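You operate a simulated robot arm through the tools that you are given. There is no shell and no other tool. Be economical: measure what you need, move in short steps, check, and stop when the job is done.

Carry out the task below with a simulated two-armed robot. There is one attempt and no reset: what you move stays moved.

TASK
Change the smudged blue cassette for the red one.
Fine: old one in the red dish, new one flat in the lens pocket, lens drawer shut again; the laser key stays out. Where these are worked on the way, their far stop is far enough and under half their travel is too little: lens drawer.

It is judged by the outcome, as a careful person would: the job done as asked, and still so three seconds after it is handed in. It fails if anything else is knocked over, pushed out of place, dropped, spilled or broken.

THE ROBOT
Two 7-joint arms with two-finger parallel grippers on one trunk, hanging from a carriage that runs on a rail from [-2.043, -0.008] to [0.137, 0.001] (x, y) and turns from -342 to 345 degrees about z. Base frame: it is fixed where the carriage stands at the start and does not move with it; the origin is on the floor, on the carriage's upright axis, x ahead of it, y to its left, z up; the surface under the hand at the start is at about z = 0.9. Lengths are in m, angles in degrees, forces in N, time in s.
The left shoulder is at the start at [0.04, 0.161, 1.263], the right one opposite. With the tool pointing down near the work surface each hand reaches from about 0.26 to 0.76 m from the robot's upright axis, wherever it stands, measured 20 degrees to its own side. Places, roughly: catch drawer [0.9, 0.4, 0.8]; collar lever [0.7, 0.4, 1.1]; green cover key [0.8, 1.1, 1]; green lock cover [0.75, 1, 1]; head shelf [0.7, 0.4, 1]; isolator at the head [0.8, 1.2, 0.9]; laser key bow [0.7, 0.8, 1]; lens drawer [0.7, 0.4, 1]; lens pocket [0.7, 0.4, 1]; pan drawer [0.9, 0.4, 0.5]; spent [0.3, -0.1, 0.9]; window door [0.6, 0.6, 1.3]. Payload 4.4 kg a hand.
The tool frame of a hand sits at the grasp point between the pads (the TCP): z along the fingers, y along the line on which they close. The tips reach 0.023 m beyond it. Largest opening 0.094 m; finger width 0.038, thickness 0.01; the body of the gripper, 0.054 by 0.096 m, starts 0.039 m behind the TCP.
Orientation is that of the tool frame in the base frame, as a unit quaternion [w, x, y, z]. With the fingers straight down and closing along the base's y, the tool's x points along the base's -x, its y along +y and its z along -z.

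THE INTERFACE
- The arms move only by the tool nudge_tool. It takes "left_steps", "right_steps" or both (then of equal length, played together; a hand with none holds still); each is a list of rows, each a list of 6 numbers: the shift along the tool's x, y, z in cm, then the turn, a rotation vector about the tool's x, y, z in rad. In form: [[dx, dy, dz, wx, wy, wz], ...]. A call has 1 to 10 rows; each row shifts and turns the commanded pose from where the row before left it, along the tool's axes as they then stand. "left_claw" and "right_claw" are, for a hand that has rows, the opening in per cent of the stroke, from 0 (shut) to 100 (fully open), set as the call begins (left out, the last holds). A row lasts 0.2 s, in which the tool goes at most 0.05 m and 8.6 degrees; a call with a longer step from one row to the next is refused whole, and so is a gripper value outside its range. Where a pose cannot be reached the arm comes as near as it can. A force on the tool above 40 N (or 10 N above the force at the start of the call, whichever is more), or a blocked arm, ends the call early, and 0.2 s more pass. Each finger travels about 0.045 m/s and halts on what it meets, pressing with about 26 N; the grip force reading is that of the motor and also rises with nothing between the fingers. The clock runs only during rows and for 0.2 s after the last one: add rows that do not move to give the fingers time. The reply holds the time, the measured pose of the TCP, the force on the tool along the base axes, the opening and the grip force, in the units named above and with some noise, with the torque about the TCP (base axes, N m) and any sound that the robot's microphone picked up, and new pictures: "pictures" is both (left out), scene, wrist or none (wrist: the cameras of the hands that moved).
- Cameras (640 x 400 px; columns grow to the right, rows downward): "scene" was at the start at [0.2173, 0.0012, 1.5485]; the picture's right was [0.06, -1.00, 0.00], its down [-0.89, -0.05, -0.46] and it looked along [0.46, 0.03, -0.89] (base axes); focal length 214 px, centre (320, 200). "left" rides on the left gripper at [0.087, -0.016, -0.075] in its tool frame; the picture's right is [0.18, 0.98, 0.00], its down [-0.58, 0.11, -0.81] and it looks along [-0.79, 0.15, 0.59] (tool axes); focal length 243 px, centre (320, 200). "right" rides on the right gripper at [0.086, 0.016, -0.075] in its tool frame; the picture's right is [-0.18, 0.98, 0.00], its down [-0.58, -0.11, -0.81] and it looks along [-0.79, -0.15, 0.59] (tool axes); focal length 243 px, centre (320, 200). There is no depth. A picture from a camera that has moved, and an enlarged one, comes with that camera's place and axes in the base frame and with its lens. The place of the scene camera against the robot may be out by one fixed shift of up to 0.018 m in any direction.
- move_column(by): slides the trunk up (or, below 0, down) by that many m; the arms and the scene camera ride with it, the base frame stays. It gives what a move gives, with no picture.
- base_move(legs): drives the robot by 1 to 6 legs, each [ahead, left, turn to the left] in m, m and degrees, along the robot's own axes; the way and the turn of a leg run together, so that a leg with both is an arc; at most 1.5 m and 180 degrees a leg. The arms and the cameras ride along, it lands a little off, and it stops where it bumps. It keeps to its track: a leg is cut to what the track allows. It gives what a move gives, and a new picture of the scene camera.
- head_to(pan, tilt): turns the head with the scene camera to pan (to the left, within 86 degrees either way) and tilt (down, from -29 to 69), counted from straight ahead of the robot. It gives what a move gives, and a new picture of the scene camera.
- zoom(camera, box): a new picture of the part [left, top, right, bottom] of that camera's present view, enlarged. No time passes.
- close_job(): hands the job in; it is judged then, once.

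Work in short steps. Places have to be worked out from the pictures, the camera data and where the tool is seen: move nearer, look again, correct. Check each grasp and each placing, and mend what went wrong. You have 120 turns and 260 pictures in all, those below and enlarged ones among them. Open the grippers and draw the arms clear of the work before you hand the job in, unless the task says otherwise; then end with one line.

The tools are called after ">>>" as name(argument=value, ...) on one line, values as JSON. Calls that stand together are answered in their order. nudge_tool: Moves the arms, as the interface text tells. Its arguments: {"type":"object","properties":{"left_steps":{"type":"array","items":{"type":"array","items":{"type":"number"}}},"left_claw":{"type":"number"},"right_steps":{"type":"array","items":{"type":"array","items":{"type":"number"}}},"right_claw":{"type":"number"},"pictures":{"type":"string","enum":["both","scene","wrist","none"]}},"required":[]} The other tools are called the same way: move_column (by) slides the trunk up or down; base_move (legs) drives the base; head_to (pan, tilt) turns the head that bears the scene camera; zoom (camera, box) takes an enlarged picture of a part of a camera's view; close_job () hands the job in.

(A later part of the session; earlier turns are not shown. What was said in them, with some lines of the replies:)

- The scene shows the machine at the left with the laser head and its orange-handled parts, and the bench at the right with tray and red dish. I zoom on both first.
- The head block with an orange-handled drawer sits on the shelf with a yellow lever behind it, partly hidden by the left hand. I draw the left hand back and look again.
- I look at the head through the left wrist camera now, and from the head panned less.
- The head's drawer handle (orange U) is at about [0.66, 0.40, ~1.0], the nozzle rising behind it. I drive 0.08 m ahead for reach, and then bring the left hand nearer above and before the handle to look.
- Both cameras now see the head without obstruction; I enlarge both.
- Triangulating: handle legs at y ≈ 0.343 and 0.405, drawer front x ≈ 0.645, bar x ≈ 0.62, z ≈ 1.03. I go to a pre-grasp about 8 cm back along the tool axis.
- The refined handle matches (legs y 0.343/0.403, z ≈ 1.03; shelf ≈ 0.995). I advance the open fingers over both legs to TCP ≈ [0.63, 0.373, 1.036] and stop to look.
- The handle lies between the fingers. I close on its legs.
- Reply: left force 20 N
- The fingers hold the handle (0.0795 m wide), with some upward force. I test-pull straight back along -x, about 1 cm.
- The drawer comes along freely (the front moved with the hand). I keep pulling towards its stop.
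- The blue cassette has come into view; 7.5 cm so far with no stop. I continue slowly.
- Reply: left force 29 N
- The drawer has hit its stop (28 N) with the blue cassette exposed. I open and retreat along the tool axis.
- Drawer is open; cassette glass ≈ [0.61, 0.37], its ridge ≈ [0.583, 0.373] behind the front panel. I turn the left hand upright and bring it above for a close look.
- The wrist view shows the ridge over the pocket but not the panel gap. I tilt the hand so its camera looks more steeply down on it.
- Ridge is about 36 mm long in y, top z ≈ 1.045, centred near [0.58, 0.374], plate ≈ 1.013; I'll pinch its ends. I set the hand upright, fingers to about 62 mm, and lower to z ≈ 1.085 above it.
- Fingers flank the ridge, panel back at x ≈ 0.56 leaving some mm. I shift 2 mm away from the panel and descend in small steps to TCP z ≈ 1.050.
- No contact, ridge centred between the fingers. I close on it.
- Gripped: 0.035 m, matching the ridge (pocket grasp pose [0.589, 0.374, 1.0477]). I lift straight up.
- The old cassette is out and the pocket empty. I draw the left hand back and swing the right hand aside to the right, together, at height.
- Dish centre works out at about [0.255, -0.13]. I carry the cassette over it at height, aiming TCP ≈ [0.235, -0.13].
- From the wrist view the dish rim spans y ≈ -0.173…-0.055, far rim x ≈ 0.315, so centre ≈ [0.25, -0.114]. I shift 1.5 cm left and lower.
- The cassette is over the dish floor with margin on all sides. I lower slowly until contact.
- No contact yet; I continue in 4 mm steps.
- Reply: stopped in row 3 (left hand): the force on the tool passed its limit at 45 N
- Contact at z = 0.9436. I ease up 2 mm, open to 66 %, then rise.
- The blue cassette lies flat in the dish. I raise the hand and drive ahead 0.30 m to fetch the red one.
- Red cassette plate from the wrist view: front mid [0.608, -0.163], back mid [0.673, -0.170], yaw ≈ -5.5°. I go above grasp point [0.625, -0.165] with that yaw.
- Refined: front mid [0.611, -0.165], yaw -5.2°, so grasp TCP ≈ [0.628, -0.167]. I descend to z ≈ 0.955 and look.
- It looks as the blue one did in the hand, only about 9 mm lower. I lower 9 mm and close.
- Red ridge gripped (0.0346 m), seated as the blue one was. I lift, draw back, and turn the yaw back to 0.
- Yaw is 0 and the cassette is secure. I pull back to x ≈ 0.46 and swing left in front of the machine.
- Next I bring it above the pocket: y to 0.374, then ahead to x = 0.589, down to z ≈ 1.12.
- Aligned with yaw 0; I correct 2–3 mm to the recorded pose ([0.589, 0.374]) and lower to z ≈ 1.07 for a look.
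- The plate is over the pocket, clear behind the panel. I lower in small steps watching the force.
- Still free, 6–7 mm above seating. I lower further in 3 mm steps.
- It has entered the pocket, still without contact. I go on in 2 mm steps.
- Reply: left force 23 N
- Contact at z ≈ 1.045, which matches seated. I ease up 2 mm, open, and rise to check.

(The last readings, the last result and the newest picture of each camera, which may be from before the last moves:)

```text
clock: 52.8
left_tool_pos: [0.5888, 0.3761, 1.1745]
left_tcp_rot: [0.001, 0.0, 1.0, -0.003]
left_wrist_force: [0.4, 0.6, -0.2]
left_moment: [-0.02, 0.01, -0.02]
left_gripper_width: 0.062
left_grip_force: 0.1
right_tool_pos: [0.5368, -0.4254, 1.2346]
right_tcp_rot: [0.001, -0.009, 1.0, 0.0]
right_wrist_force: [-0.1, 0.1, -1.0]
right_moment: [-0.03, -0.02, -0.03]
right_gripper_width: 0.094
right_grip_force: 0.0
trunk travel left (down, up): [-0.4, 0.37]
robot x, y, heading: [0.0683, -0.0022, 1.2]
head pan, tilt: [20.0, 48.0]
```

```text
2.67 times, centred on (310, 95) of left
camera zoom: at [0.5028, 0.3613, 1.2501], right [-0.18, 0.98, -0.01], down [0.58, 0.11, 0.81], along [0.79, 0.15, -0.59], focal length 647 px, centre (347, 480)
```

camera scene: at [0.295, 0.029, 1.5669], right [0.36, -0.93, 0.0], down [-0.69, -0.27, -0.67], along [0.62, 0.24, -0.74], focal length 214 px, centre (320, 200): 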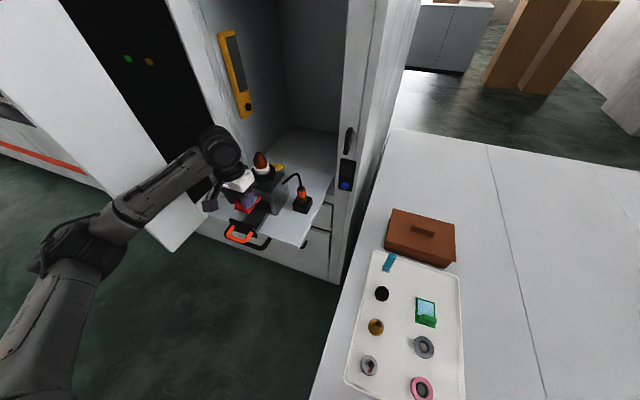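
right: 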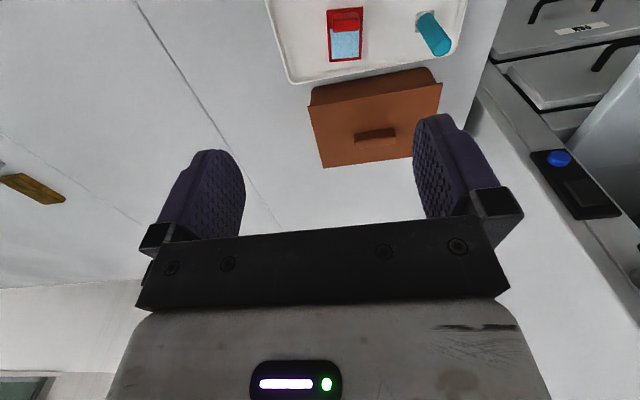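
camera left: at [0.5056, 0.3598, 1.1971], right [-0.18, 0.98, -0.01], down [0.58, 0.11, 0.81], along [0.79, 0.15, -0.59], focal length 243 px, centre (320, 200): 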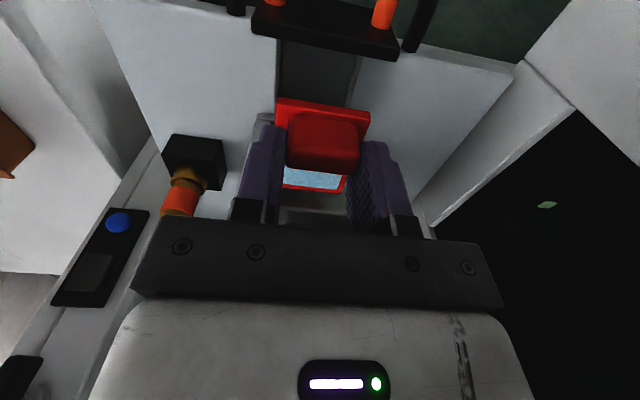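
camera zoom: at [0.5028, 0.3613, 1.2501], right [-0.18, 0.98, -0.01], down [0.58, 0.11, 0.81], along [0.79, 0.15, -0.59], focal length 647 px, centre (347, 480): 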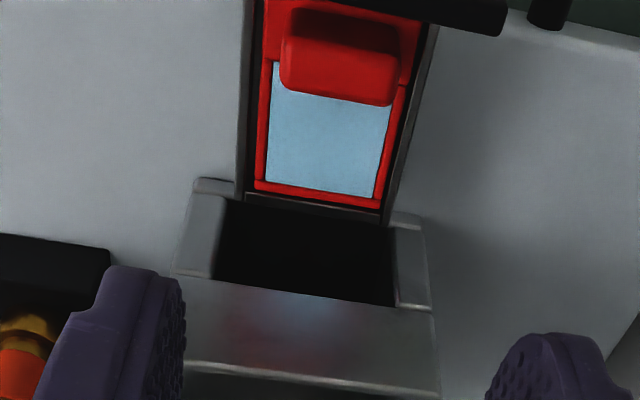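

The red cassette lies flat in the pocket. I draw back, tilt the hand -30° as before and open fully to take the handle for closing.

>>> nudge_tool(left_steps=[[4, 0, 0, 0, 0, 0], [4, 0, 0, 0, 0, 0], [4, -0.3, 0, 0, 0, 0], [2, 0, 0, 0, -0.131, 0], [0, 0, 0, 0, -0.131, 0], [0, 0, 0, 0, -0.131, 0], [0, 0, 0, 0, -0.131, 0], [0, 0, 0, 0, 0, 0]], left_claw=100)

```text
clock: 54.5
left_tool_pos: [0.4485, 0.3711, 1.1757]
left_tcp_rot: [0.261, 0.0, 0.965, -0.003]
left_wrist_force: [0.2, -1.0, 0.5]
left_moment: [0.0, -0.02, -0.02]
left_gripper_width: 0.094
left_grip_force: 0.0
right_tool_pos: [0.537, -0.4264, 1.2352]
right_tcp_rot: [0.001, -0.009, 1.0, 0.0]
right_wrist_force: [-0.4, 0.5, 1.1]
right_moment: [0.02, -0.01, 0.02]
right_gripper_width: 0.0937
right_grip_force: 0.0
trunk travel left (down, up): [-0.4, 0.37]
robot x, y, heading: [0.0689, 0.0019, 0.9]
head pan, tilt: [20.0, 48.0]
camera scene: at [0.2952, 0.0288, 1.567], right [0.36, -0.93, 0.0], down [-0.69, -0.27, -0.67], along [0.62, 0.24, -0.74], focal length 214 px, centre (320, 200)
camera left: at [0.3369, 0.3567, 1.1959], right [-0.16, 0.98, -0.1], down [0.09, 0.11, 0.99], along [0.98, 0.15, -0.11], focal length 243 px, centre (320, 200)
```

scene: 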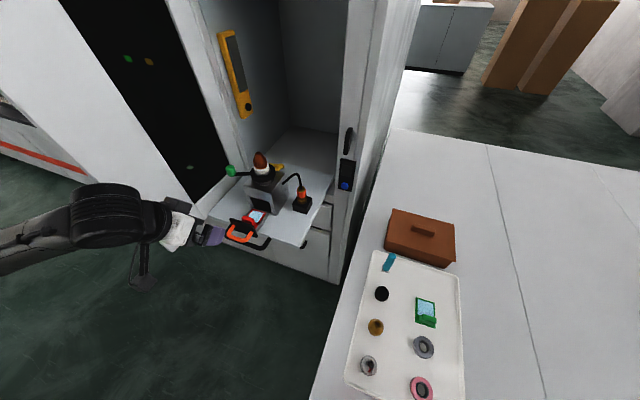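
left: 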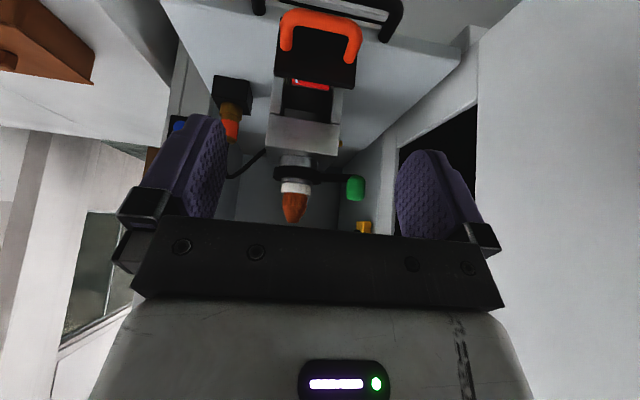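

Handle bar is at x ≈ 0.52, panel face ≈ 0.553, y ≈ 0.371. I advance 12 cm along the tool axis and look before the last part.

>>> nudge_tool(left_steps=[[-0.13, 0, 4, 0, 0, 0], [-0.13, 0, 4, 0, 0, 0], [-0.13, 0, 4, 0, 0, 0], [0, 0, 2, 0, 0, 0], [0, 0, 0, 0, 0, 0]], pictures="wrist")

```text
clock: 55.8
left_tool_pos: [0.5246, 0.3693, 1.0559]
left_tcp_rot: [0.26, -0.001, 0.966, -0.003]
left_wrist_force: [-0.5, 0.3, 0.3]
left_moment: [0.0, 0.01, -0.03]
left_gripper_width: 0.0939
left_grip_force: 0.1
right_tool_pos: [0.536, -0.4244, 1.2348]
right_tcp_rot: [0.0, -0.009, 1.0, 0.0]
right_wrist_force: [0.7, -0.4, 0.2]
right_moment: [0.01, -0.03, 0.02]
right_gripper_width: 0.094
right_grip_force: 0.0
trunk travel left (down, up): [-0.4, 0.37]
robot x, y, heading: [0.0667, -0.0, 0.8]
head pan, tilt: [20.0, 48.0]
camera left: at [0.4122, 0.3557, 1.0774], right [-0.16, 0.98, -0.1], down [0.1, 0.11, 0.99], along [0.98, 0.15, -0.11], focal length 243 px, centre (320, 200)
```

left: 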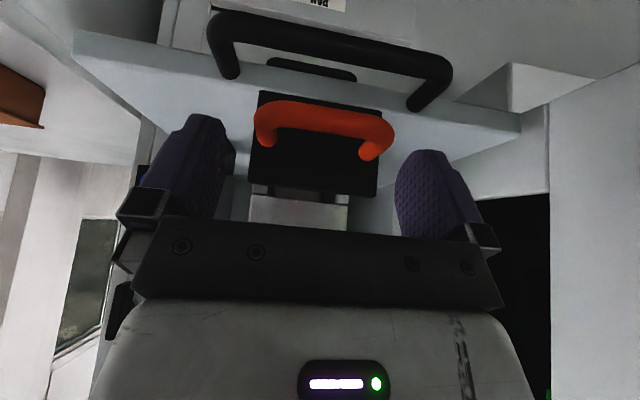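

Handle centred between the fingers. I go the last 2.3 cm and close on it.

>>> nudge_tool(left_steps=[[0, 0.2, 1.3, 0, 0, 0], [-0.1, 0, 1.0, 0, 0, 0], [0, 0, 0, 0, 0, 0]], pictures="none")

>>> nudge_tool(left_steps=[[0, 0, 0, 0, 0, 0], [0, 0, 0, 0, 0, 0], [0, 0, 0, 0, 0, 0], [0, 0, 0, 0, 0, 0]], left_claw=0, pictures="wrist")

```text
clock: 56.5
left_tool_pos: [0.5345, 0.3728, 1.0373]
left_tcp_rot: [0.261, 0.0, 0.965, -0.003]
left_wrist_force: [-0.6, 0.4, -0.1]
left_moment: [-0.04, 0.03, -0.02]
left_gripper_width: 0.0937
left_grip_force: 0.0
right_tool_pos: [0.5371, -0.4247, 1.2338]
right_tcp_rot: [0.0, -0.009, 1.0, 0.0]
right_wrist_force: [-0.4, -1.1, -0.2]
right_moment: [0.0, -0.01, 0.0]
right_gripper_width: 0.0941
right_grip_force: 0.0
trunk travel left (down, up): [-0.4, 0.37]
robot x, y, heading: [0.0688, -0.0001, 0.9]
head pan, tilt: [20.0, 48.0]
```

```text
clock: 57.5
left_tool_pos: [0.5358, 0.3725, 1.0373]
left_tcp_rot: [0.261, -0.001, 0.965, -0.003]
left_wrist_force: [1.5, -5.1, 0.6]
left_moment: [0.37, -0.11, -0.31]
left_gripper_width: 0.0792
left_grip_force: 44.7
right_tool_pos: [0.5366, -0.4252, 1.2352]
right_tcp_rot: [0.001, -0.009, 1.0, 0.0]
right_wrist_force: [0.8, -1.2, 0.0]
right_moment: [-0.01, -0.01, 0.0]
right_gripper_width: 0.0941
right_grip_force: 0.1
trunk travel left (down, up): [-0.4, 0.37]
robot x, y, heading: [0.0704, 0.002, 0.9]
head pan, tilt: [20.0, 48.0]
camera left: at [0.4241, 0.3574, 1.0584], right [-0.16, 0.98, -0.1], down [0.1, 0.11, 0.99], along [0.98, 0.15, -0.11], focal length 243 px, centre (320, 200)
```

left: 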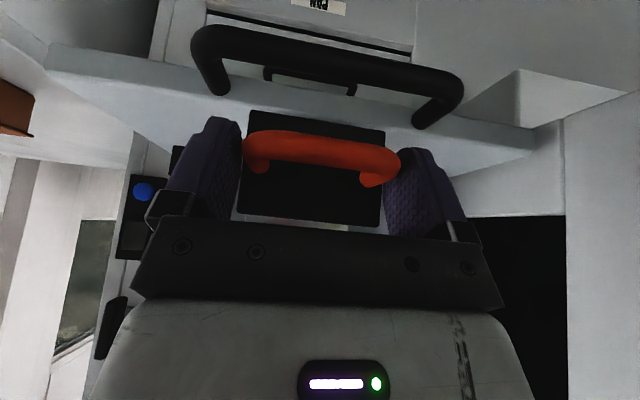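

Handle held. I push straight in along +x, 8 cm first.

>>> nudge_tool(left_steps=[[-0.86, 0, 0.5, 0, 0, 0], [-0.86, 0, 0.5, 0, 0, 0], [-0.86, 0, 0.5, 0, 0, 0], [-0.86, 0, 0.5, 0, 0, 0], [-0.86, 0, 0.5, 0, 0, 0], [-0.86, 0, 0.5, 0, 0, 0], [-0.86, 0, 0.5, 0, 0, 0], [-0.86, 0, 0.5, 0, 0, 0]])

```text
clock: 59.4
left_tool_pos: [0.6147, 0.3722, 1.0371]
left_tcp_rot: [0.261, 0.0, 0.965, -0.003]
left_wrist_force: [0.7, -4.3, 12.0]
left_moment: [0.12, 1.0, 0.06]
left_gripper_width: 0.0798
left_grip_force: 45.0
right_tool_pos: [0.5384, -0.4263, 1.2335]
right_tcp_rot: [0.001, -0.01, 1.0, 0.0]
right_wrist_force: [-0.6, -0.2, 1.2]
right_moment: [0.04, -0.02, 0.0]
right_gripper_width: 0.094
right_grip_force: 0.1
trunk travel left (down, up): [-0.4, 0.37]
robot x, y, heading: [0.0656, 0.004, 0.9]
head pan, tilt: [20.0, 48.0]
camera scene: at [0.2955, 0.0287, 1.5672], right [0.36, -0.93, 0.0], down [-0.69, -0.27, -0.67], along [0.63, 0.24, -0.74], focal length 214 px, centre (320, 200)
camera left: at [0.5029, 0.3574, 1.0582], right [-0.16, 0.98, -0.1], down [0.1, 0.11, 0.99], along [0.98, 0.15, -0.11], focal length 243 px, centre (320, 200)
```

scene: 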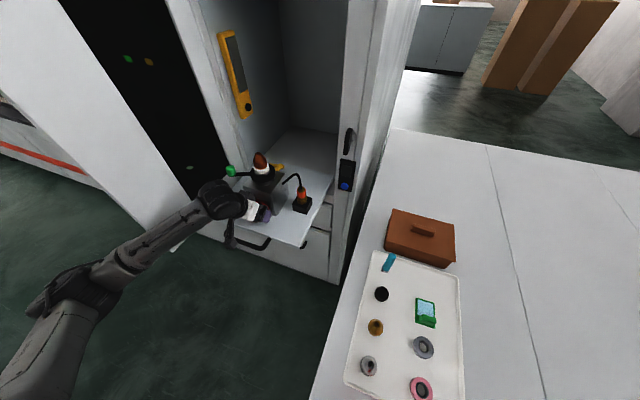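
left: 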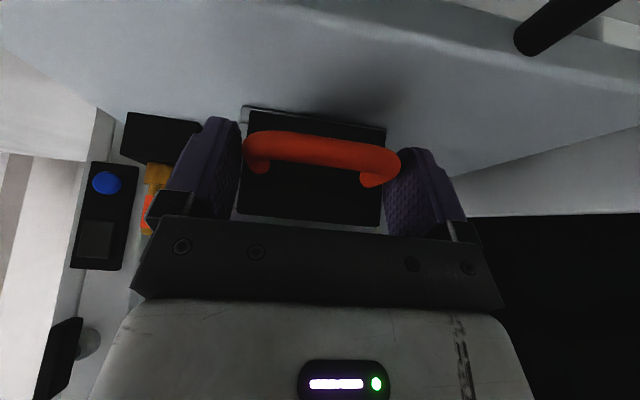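

About 1.5 cm left. I keep pushing in 5 mm steps until the stop is felt.

>>> nudge_tool(left_steps=[[-0.45, 0, 0.22, 0, 0, 0], [-0.43, 0, 0.25, 0, 0, 0], [-0.43, 0, 0.25, 0, 0, 0], [-0.43, 0, 0.25, 0, 0, 0], [-0.3, 0, 0.17, 0, 0, 0]], pictures="wrist")

```text
clock: 60.5
left_tool_pos: [0.6372, 0.3728, 1.0378]
left_tcp_rot: [0.26, -0.001, 0.966, -0.002]
left_wrist_force: [-4.7, -2.5, 5.9]
left_moment: [0.43, -1.04, 0.13]
left_gripper_width: 0.0793
left_grip_force: 45.0
right_tool_pos: [0.5376, -0.425, 1.2345]
right_tcp_rot: [0.0, -0.009, 1.0, 0.0]
right_wrist_force: [-0.6, -0.7, 0.1]
right_moment: [0.02, 0.01, 0.02]
right_gripper_width: 0.0941
right_grip_force: 0.1
trunk travel left (down, up): [-0.4, 0.37]
robot x, y, heading: [0.0674, 0.0009, 1.2]
head pan, tilt: [20.0, 48.0]
camera left: at [0.526, 0.3577, 1.0583], right [-0.16, 0.98, -0.1], down [0.1, 0.11, 0.99], along [0.98, 0.15, -0.11], focal length 243 px, centre (320, 200)
```

left: 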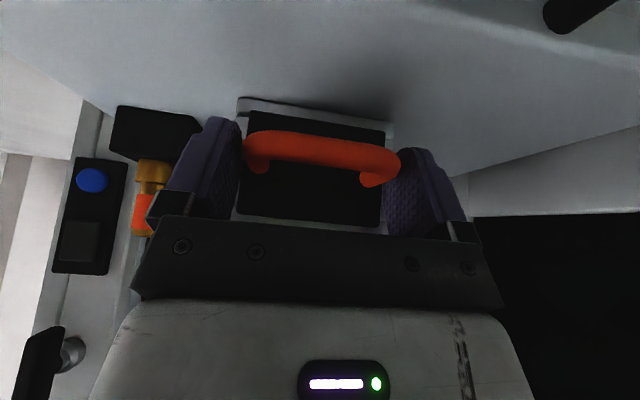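

Nearly or fully home. I push a little more to confirm the stop.

>>> nudge_tool(left_steps=[[-0.35, 0, 0.2, 0, 0, 0], [-0.35, 0, 0.2, 0, 0, 0], [0, 0, 0, 0, 0, 0]], pictures="wrist")

```text
clock: 61.4
left_tool_pos: [0.6458, 0.373, 1.0367]
left_tcp_rot: [0.26, 0.0, 0.966, -0.003]
left_wrist_force: [-3.0, -1.4, -0.3]
left_moment: [0.78, -0.56, -0.04]
left_gripper_width: 0.0791
left_grip_force: 45.1
right_tool_pos: [0.5372, -0.4266, 1.2342]
right_tcp_rot: [0.0, -0.009, 1.0, 0.001]
right_wrist_force: [-0.2, 0.2, -0.2]
right_moment: [0.0, 0.02, -0.02]
right_gripper_width: 0.0941
right_grip_force: 0.0
trunk travel left (down, up): [-0.4, 0.37]
robot x, y, heading: [0.0675, -0.0033, 0.8]
head pan, tilt: [20.0, 48.0]
camera left: at [0.5342, 0.3577, 1.0585], right [-0.16, 0.98, -0.1], down [0.1, 0.11, 0.99], along [0.98, 0.15, -0.11], focal length 243 px, centre (320, 200)
```

left: 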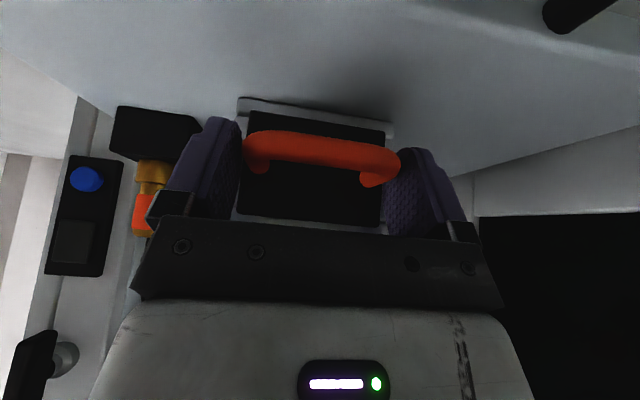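

The last push moved plug, shelf handle and head with the hand relative to the frame button: the head shelf itself has slid in about a centimetre. I release, back off and measure it against the earlier picture.

>>> nudge_tool(left_steps=[[0, 0, 0, 0, 0, 0], [0, 0, 0, 0, 0, 0], [0, 0, 0, 0, 0, 0], [0, 0, -3, 0, 0, 0], [0, 0, -4, 0, 0, 0], [0, 0, -4, 0, 0, 0], [0, 0, -4, 0, 0, 0], [3, 0, -3, 0, 0, 0], [3, 0, -3, 0, 0, 0], [3, 0, -3, 0, 0, 0]], left_claw=100, pictures="none")

>>> base_move(legs=[[0.013, 0, -0.9]])

>>> zoom(camera="scene", box=[205, 140, 325, 250])

```text
clock: 63.5
left_tool_pos: [0.448, 0.375, 1.1994]
left_tcp_rot: [0.259, -0.001, 0.966, -0.002]
left_wrist_force: [-0.2, -0.5, -0.2]
left_moment: [-0.01, -0.04, 0.06]
left_gripper_width: 0.094
left_grip_force: 0.1
right_tool_pos: [0.5358, -0.4245, 1.2346]
right_tcp_rot: [0.0, -0.009, 1.0, 0.0]
right_wrist_force: [-0.2, 0.8, -0.9]
right_moment: [-0.02, 0.0, 0.02]
right_gripper_width: 0.094
right_grip_force: 0.0
trunk travel left (down, up): [-0.4, 0.37]
robot x, y, heading: [0.0699, -0.0015, 1.3]
head pan, tilt: [20.0, 48.0]
```

```text
clock: 64.3
left_tool_pos: [0.469, 0.3702, 1.1994]
left_tcp_rot: [0.26, 0.007, 0.965, -0.005]
left_wrist_force: [0.8, 0.8, 0.2]
left_moment: [0.01, 0.02, 0.0]
left_gripper_width: 0.0941
left_grip_force: 0.0
right_tool_pos: [0.5438, -0.4328, 1.2339]
right_tcp_rot: [0.0, -0.001, 1.0, 0.0]
right_wrist_force: [-0.1, -0.1, -0.1]
right_moment: [0.02, 0.01, 0.03]
right_gripper_width: 0.094
right_grip_force: 0.1
trunk travel left (down, up): [-0.4, 0.37]
robot x, y, heading: [0.0809, -0.0016, -0.0]
head pan, tilt: [20.0, 48.0]
camera scene: at [0.3085, 0.0252, 1.567], right [0.34, -0.94, 0.0], down [-0.7, -0.26, -0.67], along [0.63, 0.23, -0.74], focal length 214 px, centre (320, 200)
```

scene: 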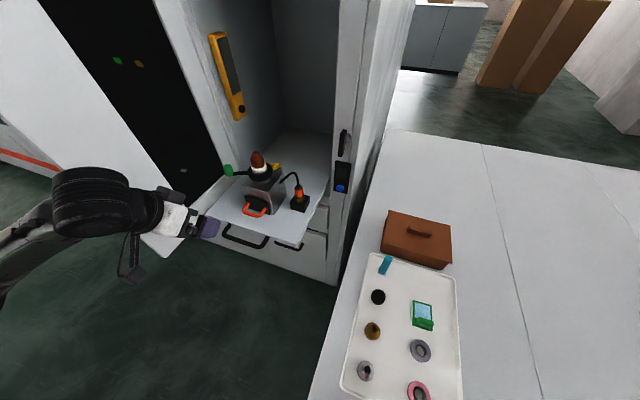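

```text
3.64 times, centred on (265, 195) of scene
camera zoom: at [0.3085, 0.0252, 1.567], right [0.34, -0.94, 0.0], down [-0.7, -0.26, -0.67], along [0.63, 0.23, -0.74], focal length 780 px, centre (520, 218)
```

zoom: 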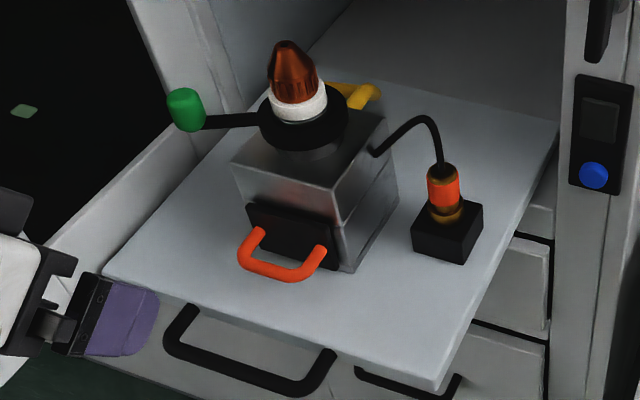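

Against the earlier picture from the same spot, nozzle and plug are shifted by ~10 px: the shelf went in about 17 mm (the drawer is shut). I'll pull the shelf back out by its black handle, pinching the bar from above, so I set the hand upright and turn it 90°.

>>> nudge_tool(left_steps=[[0, 0, 0, 0, 0.131, 0], [0, 0, 0, 0, 0.131, 0], [0, 0, 0, 0, 0.131, 0], [0, 0, 0, 0, 0.131, 0], [0, 0, 0, 0, 0, -0.14], [0, 0, 0, 0, 0, -0.14], [0, 0, 0, 0, 0, -0.14], [0, 0, 0, 0, 0, -0.14], [0, 0, 0, 0, 0, -0.14]], left_claw=60, pictures="none")

>>> nudge_tool(left_steps=[[0, 0, 0, 0, 0, -0.14], [0, 0, 0, 0, 0, -0.14], [0, 0, 0, 0, 0, -0.14], [0, 0, 0, 0, 0, -0.14], [0, 0, 0, 0, 0, -0.14], [0, 0, 0, 0, 0, -0.14], [0, 0, 0, 0, 0, -0.04], [0, 0, 0, 0, 0, 0]])

```text
clock: 66.3
left_tool_pos: [0.4692, 0.3687, 1.1998]
left_tcp_rot: [-0.001, -0.336, 0.942, -0.003]
left_wrist_force: [0.5, 0.2, 0.3]
left_moment: [-0.01, 0.04, 0.0]
left_gripper_width: 0.0563
left_grip_force: 0.2
right_tool_pos: [0.5427, -0.4328, 1.2347]
right_tcp_rot: [0.0, -0.001, 1.0, 0.0]
right_wrist_force: [-0.6, 0.1, 0.7]
right_moment: [-0.01, 0.04, 0.01]
right_gripper_width: 0.0938
right_grip_force: 0.0
trunk travel left (down, up): [-0.4, 0.37]
robot x, y, heading: [0.0817, 0.0004, 0.1]
head pan, tilt: [20.0, 48.0]
```

```text
clock: 68.1
left_tool_pos: [0.4682, 0.3688, 1.1987]
left_tcp_rot: [-0.001, -0.705, 0.71, -0.003]
left_wrist_force: [0.1, -0.6, 0.3]
left_moment: [0.01, 0.01, -0.02]
left_gripper_width: 0.0564
left_grip_force: 0.1
right_tool_pos: [0.5433, -0.4336, 1.2349]
right_tcp_rot: [0.0, -0.001, 1.0, 0.0]
right_wrist_force: [-0.1, 0.1, -0.6]
right_moment: [0.03, 0.01, 0.02]
right_gripper_width: 0.0939
right_grip_force: 0.0
trunk travel left (down, up): [-0.4, 0.37]
robot x, y, heading: [0.081, -0.0005, -0.1]
head pan, tilt: [20.0, 48.0]
camera scene: at [0.3082, 0.0252, 1.5669], right [0.34, -0.94, 0.0], down [-0.7, -0.26, -0.67], along [0.63, 0.23, -0.74], focal length 214 px, centre (320, 200)
camera left: at [0.4844, 0.2834, 1.2743], right [-0.98, -0.18, 0.0], down [-0.11, 0.59, 0.8], along [-0.14, 0.79, -0.6], focal length 243 px, centre (320, 200)
```

scene: 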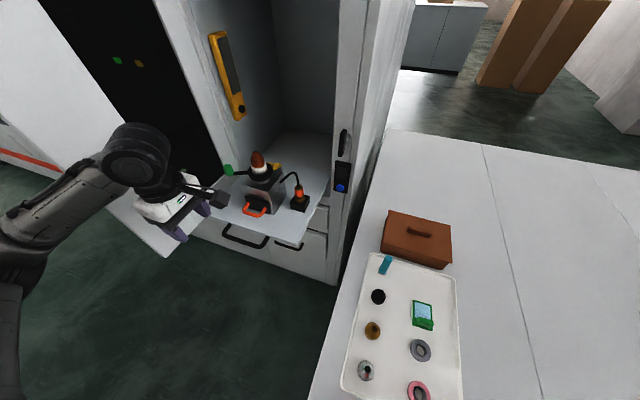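
left: 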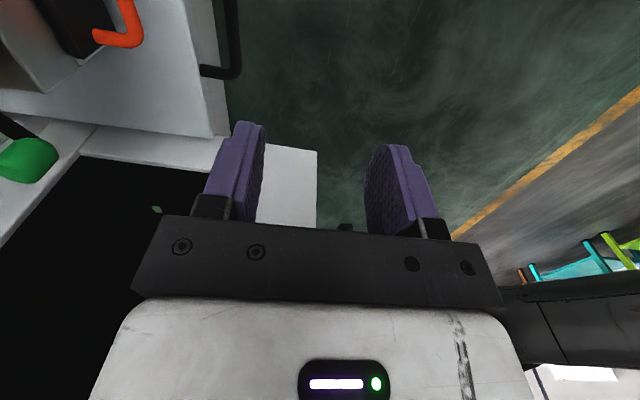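

The handle bar lies near x ≈ 0.565, its left leg at y ≈ 0.445. I move the hand above the bar and lower part way.

>>> nudge_tool(left_steps=[[0, -4, 0, 0, 0, 0], [0, -4, 0, 0, 0, 0], [0, -1.9, 3, 0, 0, 0], [0, 0, 4, 0, 0, 0], [0, 0, 3, 0, 0, 0], [0, 0, 0, 0, 0, 0]])

>>> zoom(camera="scene", box=[195, 170, 315, 270])

```text
clock: 69.5
left_tool_pos: [0.5676, 0.3671, 1.0983]
left_tcp_rot: [-0.001, -0.704, 0.71, -0.002]
left_wrist_force: [0.1, -0.2, -1.0]
left_moment: [-0.02, 0.0, -0.02]
left_gripper_width: 0.0562
left_grip_force: 0.1
right_tool_pos: [0.5428, -0.433, 1.2351]
right_tcp_rot: [0.001, -0.001, 1.0, 0.0]
right_wrist_force: [-0.2, -0.4, 0.1]
right_moment: [0.01, -0.03, -0.03]
right_gripper_width: 0.094
right_grip_force: 0.0
trunk travel left (down, up): [-0.4, 0.37]
robot x, y, heading: [0.0798, 0.0009, 0.1]
head pan, tilt: [20.0, 48.0]
camera scene: at [0.3083, 0.0253, 1.567], right [0.34, -0.94, 0.0], down [-0.7, -0.26, -0.67], along [0.63, 0.23, -0.74], focal length 214 px, centre (320, 200)
camera left: at [0.5834, 0.2818, 1.174], right [-0.98, -0.18, 0.0], down [-0.11, 0.59, 0.8], along [-0.14, 0.79, -0.6], focal length 243 px, centre (320, 200)
```

scene: 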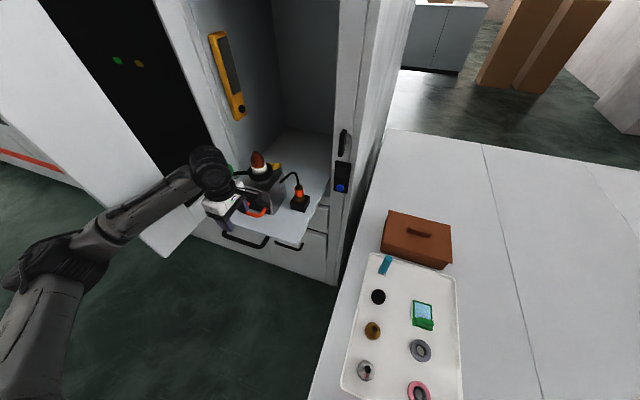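
left: 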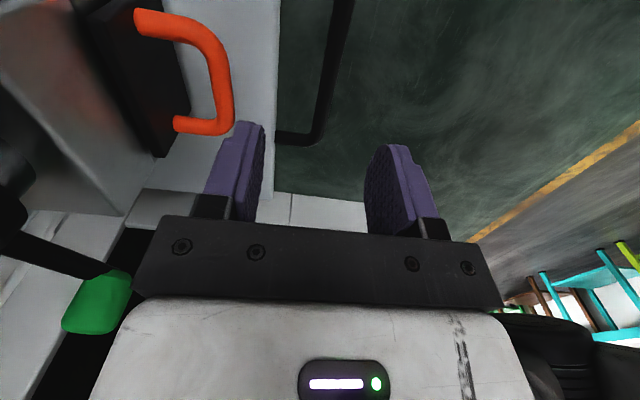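

```text
4.00 times, centred on (255, 220) of scene
camera zoom: at [0.3083, 0.0253, 1.567], right [0.34, -0.94, 0.0], down [-0.7, -0.26, -0.67], along [0.63, 0.23, -0.74], focal length 858 px, centre (580, 120)
```

zoom: 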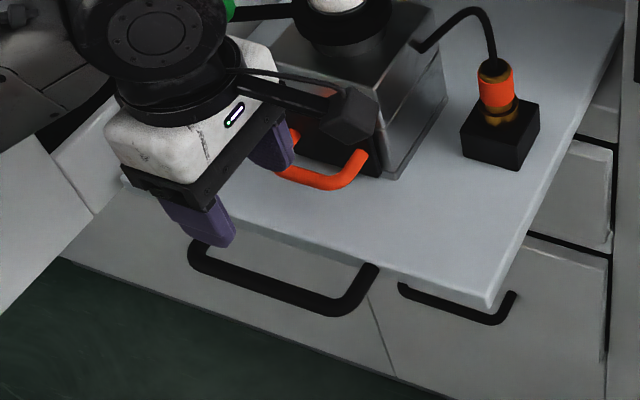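

Bar centre ≈ [0.560, y, 0.984], shelf edge x ≈ 0.60, orange bar outer ≈ 0.626. I centre on the bar, narrow the opening to ~36 mm and lower in two stages.

>>> nudge_tool(left_steps=[[0, 0.75, 0, 0, 0, 0], [0, 0, 2, 0, 0, 0], [0, 0, 3, 0, 0, 0], [0, 0, 2, 0, 0, 0], [0, 0, 0, 0, 0, 0]], left_claw=38, pictures="wrist")

>>> zoom(camera="scene", box=[205, 180, 285, 260])

```text
clock: 70.7
left_tool_pos: [0.5616, 0.3669, 1.0292]
left_tcp_rot: [0.0, -0.705, 0.709, -0.003]
left_wrist_force: [0.3, 0.3, 0.5]
left_moment: [-0.01, -0.01, -0.02]
left_gripper_width: 0.0359
left_grip_force: 0.1
right_tool_pos: [0.5439, -0.432, 1.2356]
right_tcp_rot: [0.0, 0.0, 1.0, 0.0]
right_wrist_force: [-0.5, 0.0, -0.3]
right_moment: [-0.02, 0.0, -0.01]
right_gripper_width: 0.0939
right_grip_force: 0.0
trunk travel left (down, up): [-0.4, 0.37]
robot x, y, heading: [0.0814, -0.0003, -0.1]
head pan, tilt: [20.0, 48.0]
camera left: at [0.5776, 0.2819, 1.1049], right [-0.98, -0.18, 0.0], down [-0.11, 0.59, 0.8], along [-0.14, 0.79, -0.6], focal length 243 px, centre (320, 200)
```

left: 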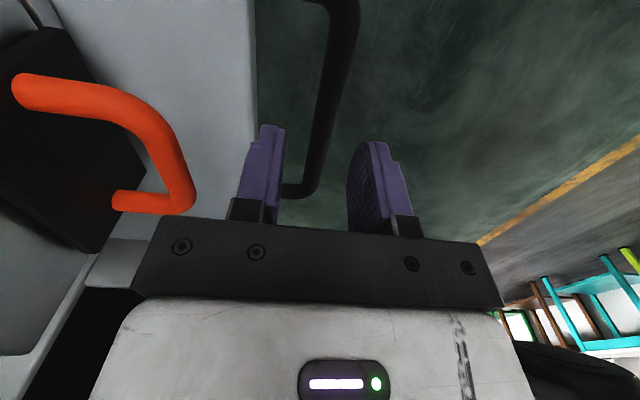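

```text
5.00 times, centred on (245, 220) of scene
camera zoom: at [0.3083, 0.0252, 1.5669], right [0.34, -0.94, 0.0], down [-0.7, -0.26, -0.67], along [0.63, 0.23, -0.74], focal length 1072 px, centre (695, 100)
```

zoom: 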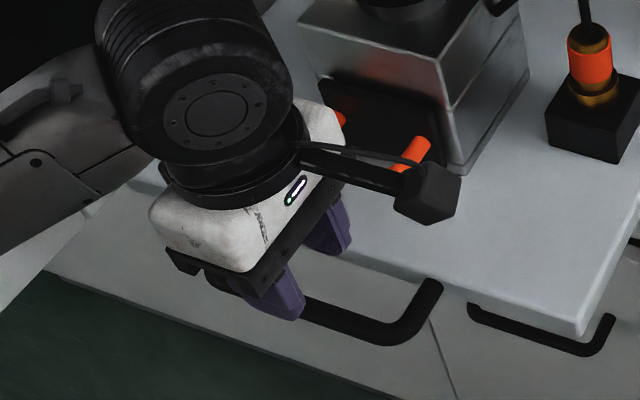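

Bar is between the fingers; the gripper body clears the orange bar by over 1 cm. I lower the last 4.5 cm slowly.

>>> nudge_tool(left_steps=[[0, 0.1, 1.2, 0, 0, 0], [0, 0, 1.2, 0, 0, 0], [0, 0, 1, 0, 0, 0], [0, 0, 0.8, 0, 0, 0], [0, 0, 0, 0, 0, 0]], pictures="wrist")

>>> zoom(camera="scene", box=[205, 180, 285, 260])

```text
clock: 71.9
left_tool_pos: [0.5608, 0.3669, 0.987]
left_tcp_rot: [-0.001, -0.705, 0.709, -0.004]
left_wrist_force: [-0.9, -0.5, 0.1]
left_moment: [-0.01, 0.0, -0.02]
left_gripper_width: 0.0359
left_grip_force: 0.1
right_tool_pos: [0.5429, -0.4341, 1.235]
right_tcp_rot: [0.0, -0.001, 1.0, 0.0]
right_wrist_force: [-0.7, -0.4, -0.2]
right_moment: [0.01, -0.02, -0.01]
right_gripper_width: 0.094
right_grip_force: 0.1
trunk travel left (down, up): [-0.4, 0.37]
robot x, y, heading: [0.0832, 0.002, 0.1]
head pan, tilt: [20.0, 48.0]
camera left: at [0.5761, 0.2822, 1.0624], right [-0.98, -0.18, 0.0], down [-0.11, 0.59, 0.8], along [-0.14, 0.79, -0.6], focal length 243 px, centre (320, 200)
```

left: 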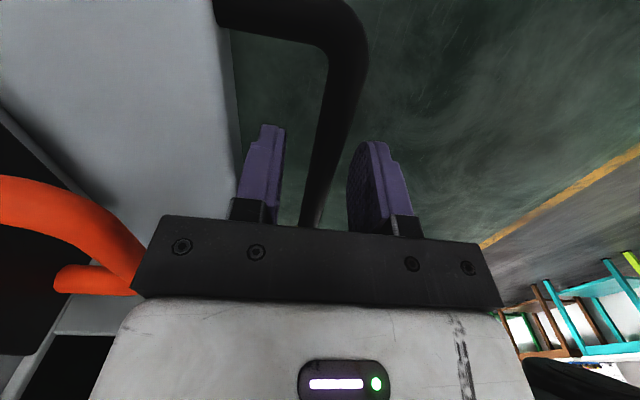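

```text
5.00 times, centred on (245, 220) of scene
camera zoom: at [0.3082, 0.0252, 1.5669], right [0.34, -0.94, 0.0], down [-0.7, -0.26, -0.67], along [0.63, 0.23, -0.74], focal length 1072 px, centre (695, 100)
```

zoom: 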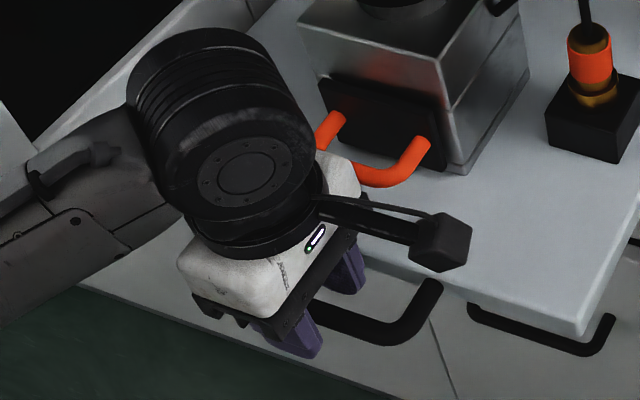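

The bar is between the pads. I close on it.

>>> nudge_tool(left_steps=[[0, 0, 0, 0, 0, 0], [0, 0, 0, 0, 0, 0], [0, 0, 0, 0, 0, 0], [0, 0, 0, 0, 0, 0]], left_claw=0, pictures="wrist")

>>> zoom(camera="scene", box=[205, 140, 325, 250])

```text
clock: 72.9
left_tool_pos: [0.5598, 0.3663, 0.9873]
left_tcp_rot: [-0.001, -0.706, 0.709, -0.002]
left_wrist_force: [-4.5, -1.9, 2.1]
left_moment: [-0.01, 0.08, 1.82]
left_gripper_width: 0.0137
left_grip_force: 45.0
right_tool_pos: [0.5425, -0.4336, 1.2347]
right_tcp_rot: [0.001, -0.001, 1.0, 0.0]
right_wrist_force: [-0.6, -0.2, -0.1]
right_moment: [-0.01, 0.01, 0.01]
right_gripper_width: 0.0943
right_grip_force: 0.0
trunk travel left (down, up): [-0.4, 0.37]
robot x, y, heading: [0.0812, 0.0032, 0.2]
head pan, tilt: [20.0, 48.0]
camera left: at [0.5756, 0.2822, 1.0623], right [-0.98, -0.18, 0.0], down [-0.11, 0.59, 0.8], along [-0.14, 0.79, -0.6], focal length 243 px, centre (320, 200)
```

left: 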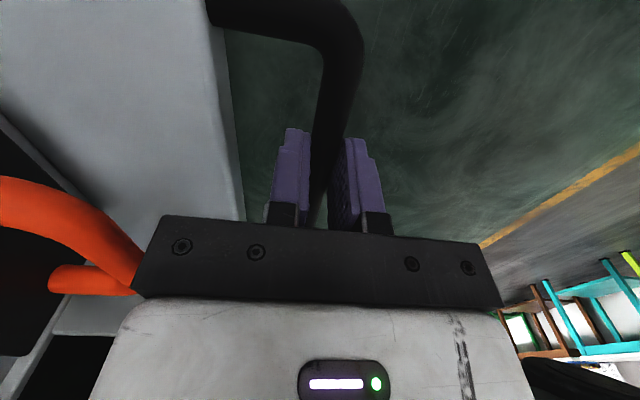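

```text
3.64 times, centred on (265, 195) of scene
camera zoom: at [0.3078, 0.0251, 1.5668], right [0.34, -0.94, 0.0], down [-0.7, -0.26, -0.67], along [0.63, 0.23, -0.74], focal length 780 px, centre (520, 218)
```

zoom: 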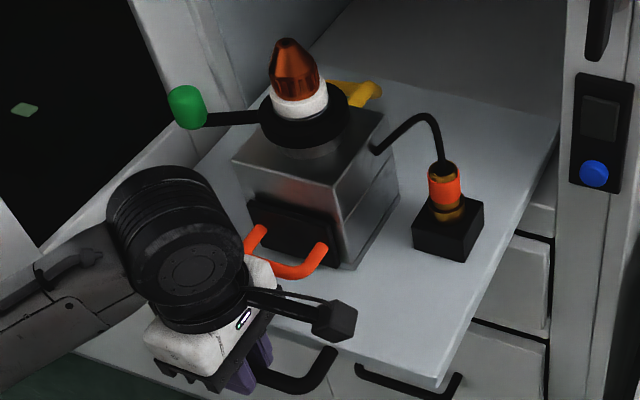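

Handle gripped (0.0137 m). I pull the shelf out 1.4 cm and compare.

>>> nudge_tool(left_steps=[[0, 0.5, 0, 0, 0, 0], [0, 0.5, 0, 0, 0, 0], [0, 0.4, 0, 0, 0, 0], [0, 0, 0, 0, 0, 0]], pictures="none")

>>> zoom(camera="scene", box=[205, 140, 325, 250])

```text
clock: 73.9
left_tool_pos: [0.5462, 0.3669, 0.9873]
left_tcp_rot: [-0.001, -0.705, 0.709, -0.003]
left_wrist_force: [4.5, -2.3, -6.1]
left_moment: [0.36, -0.03, 1.74]
left_gripper_width: 0.0137
left_grip_force: 45.1
right_tool_pos: [0.5437, -0.4337, 1.2353]
right_tcp_rot: [0.0, -0.001, 1.0, 0.0]
right_wrist_force: [0.0, -0.9, -0.7]
right_moment: [0.01, 0.0, -0.04]
right_gripper_width: 0.0942
right_grip_force: 0.0
trunk travel left (down, up): [-0.4, 0.37]
robot x, y, heading: [0.0838, -0.0015, 0.3]
head pan, tilt: [20.0, 48.0]
```

```text
3.64 times, centred on (265, 195) of scene
camera zoom: at [0.3084, 0.0248, 1.5669], right [0.34, -0.94, 0.0], down [-0.7, -0.26, -0.67], along [0.63, 0.23, -0.74], focal length 780 px, centre (520, 218)
```

zoom: 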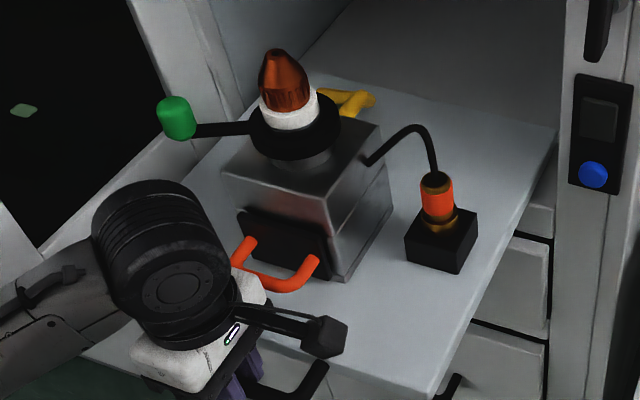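

Nearly back: nozzle, knob and plug are about 2 px short of the first picture, some 3 mm. I pull 3 mm more.

>>> nudge_tool(left_steps=[[0, 0.3, 0, 0, 0, 0], [0, 0, 0, 0, 0, 0]], pictures="none")

>>> zoom(camera="scene", box=[205, 140, 325, 250])

```text
clock: 74.5
left_tool_pos: [0.5429, 0.3671, 0.9867]
left_tcp_rot: [-0.002, -0.705, 0.71, -0.003]
left_wrist_force: [3.7, -1.9, -7.2]
left_moment: [-0.01, -0.05, 1.73]
left_gripper_width: 0.0137
left_grip_force: 44.2
right_tool_pos: [0.5437, -0.4332, 1.2353]
right_tcp_rot: [0.001, 0.0, 1.0, 0.001]
right_wrist_force: [-0.3, 0.0, -0.3]
right_moment: [0.0, 0.0, 0.0]
right_gripper_width: 0.0941
right_grip_force: 0.0
trunk travel left (down, up): [-0.4, 0.37]
robot x, y, heading: [0.0802, 0.0002, 0.0]
head pan, tilt: [20.0, 48.0]
```

```text
3.64 times, centred on (265, 195) of scene
camera zoom: at [0.3083, 0.0248, 1.5669], right [0.34, -0.94, 0.0], down [-0.7, -0.26, -0.67], along [0.63, 0.23, -0.74], focal length 780 px, centre (520, 218)
```

zoom: 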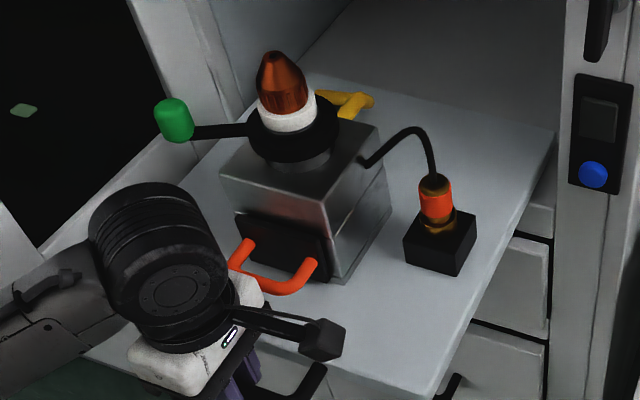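

The positions now match the first picture within about a pixel. I open the fingers a little and rise straight up.

>>> nudge_tool(left_steps=[[0, 0, 0, 0, 0, 0], [0, 0, 0, 0, 0, 0], [0, 0, 0, 0, 0, 0], [0, 0, -2, 0, 0, 0], [0, 0, -4, 0, 0, 0], [0, 0, -4, 0, 0, 0], [0, 0, -4, 0, 0, 0], [0, 4, -2, 0, 0, 0], [0, 4, -2, 0, 0, 0], [0, 4, -2, 0, 0, 0]], left_claw=38, pictures="none")

>>> zoom(camera="scene", box=[205, 140, 325, 250])

```text
clock: 76.7
left_tool_pos: [0.422, 0.3685, 1.1858]
left_tcp_rot: [-0.001, -0.705, 0.71, -0.002]
left_wrist_force: [0.0, -0.6, -0.2]
left_moment: [-0.02, 0.01, 0.0]
left_gripper_width: 0.0358
left_grip_force: 0.0
right_tool_pos: [0.5432, -0.4324, 1.2354]
right_tcp_rot: [0.001, -0.001, 1.0, 0.0]
right_wrist_force: [-0.5, -0.2, 0.2]
right_moment: [0.02, 0.0, 0.01]
right_gripper_width: 0.0939
right_grip_force: 0.1
trunk travel left (down, up): [-0.4, 0.37]
robot x, y, heading: [0.0799, -0.0007, 0.0]
head pan, tilt: [20.0, 48.0]
```

```text
3.64 times, centred on (265, 195) of scene
camera zoom: at [0.3077, 0.0254, 1.5667], right [0.34, -0.94, 0.0], down [-0.7, -0.26, -0.67], along [0.63, 0.23, -0.74], focal length 780 px, centre (520, 218)
```

zoom: 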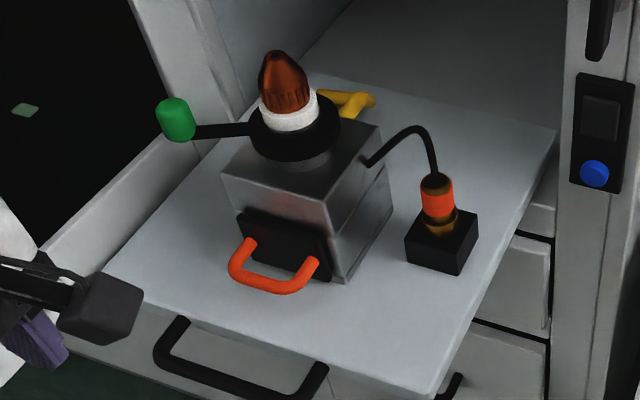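

The view now coincides with the starting one: shelf, head, plug in place, drawer shut. I open the grippers, draw the left hand further back, and check the dish.

>>> nudge_tool(left_steps=[[0, 2, -3, 0, 0, 0], [0, 2, -3, 0, 0, 0], [0, 0, 0, 0, 0, 0]], left_claw=100, pictures="none")

>>> head_to(pan=-5, tilt=65)

```text
clock: 77.5
left_tool_pos: [0.381, 0.3696, 1.2451]
left_tcp_rot: [-0.001, -0.705, 0.709, -0.002]
left_wrist_force: [0.2, -0.6, 0.7]
left_moment: [0.0, -0.01, -0.02]
left_gripper_width: 0.0941
left_grip_force: 0.0
right_tool_pos: [0.5429, -0.4332, 1.2337]
right_tcp_rot: [0.0, -0.001, 1.0, 0.0]
right_wrist_force: [-0.1, 0.7, 0.0]
right_moment: [-0.03, 0.0, -0.01]
right_gripper_width: 0.0941
right_grip_force: 0.1
trunk travel left (down, up): [-0.4, 0.37]
robot x, y, heading: [0.0809, -0.0017, 0.0]
head pan, tilt: [20.0, 48.0]
```

```text
clock: 78.4
left_tool_pos: [0.3816, 0.3703, 1.2454]
left_tcp_rot: [0.0, -0.704, 0.71, -0.003]
left_wrist_force: [-0.2, -1.1, -0.1]
left_moment: [0.0, 0.0, 0.0]
left_gripper_width: 0.0941
left_grip_force: 0.0
right_tool_pos: [0.5436, -0.4333, 1.2343]
right_tcp_rot: [0.0, -0.001, 1.0, 0.0]
right_wrist_force: [0.2, -0.5, 0.1]
right_moment: [0.03, 0.02, -0.03]
right_gripper_width: 0.0939
right_grip_force: 0.0
trunk travel left (down, up): [-0.4, 0.37]
robot x, y, heading: [0.0812, -0.0011, 0.1]
head pan, tilt: [-5.0, 65.0]
camera scene: at [0.2947, -0.007, 1.5461], right [-0.08, -1.0, 0.0], down [-0.9, 0.08, -0.42], along [0.42, -0.04, -0.91], focal length 214 px, centre (320, 200)
```

scene: 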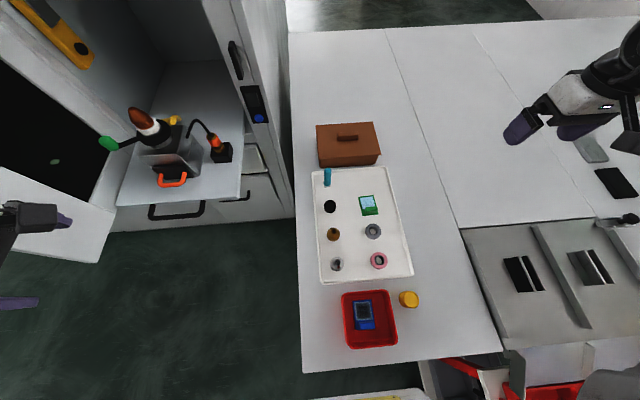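

The blue cassette lies in the red dish, the tray is undisturbed, the drawer is shut, both grippers are open and clear. I hand in.

>>> close_job()

```text
The job is handed in.
```

The smudged blue cassette is in the red dish, the red one lies flat in the lens pocket, the lens drawer is shut and I never touched the laser key. Closing the drawer pushed the head shelf in about 17 mm, so I pulled it back until it matched the first picture.
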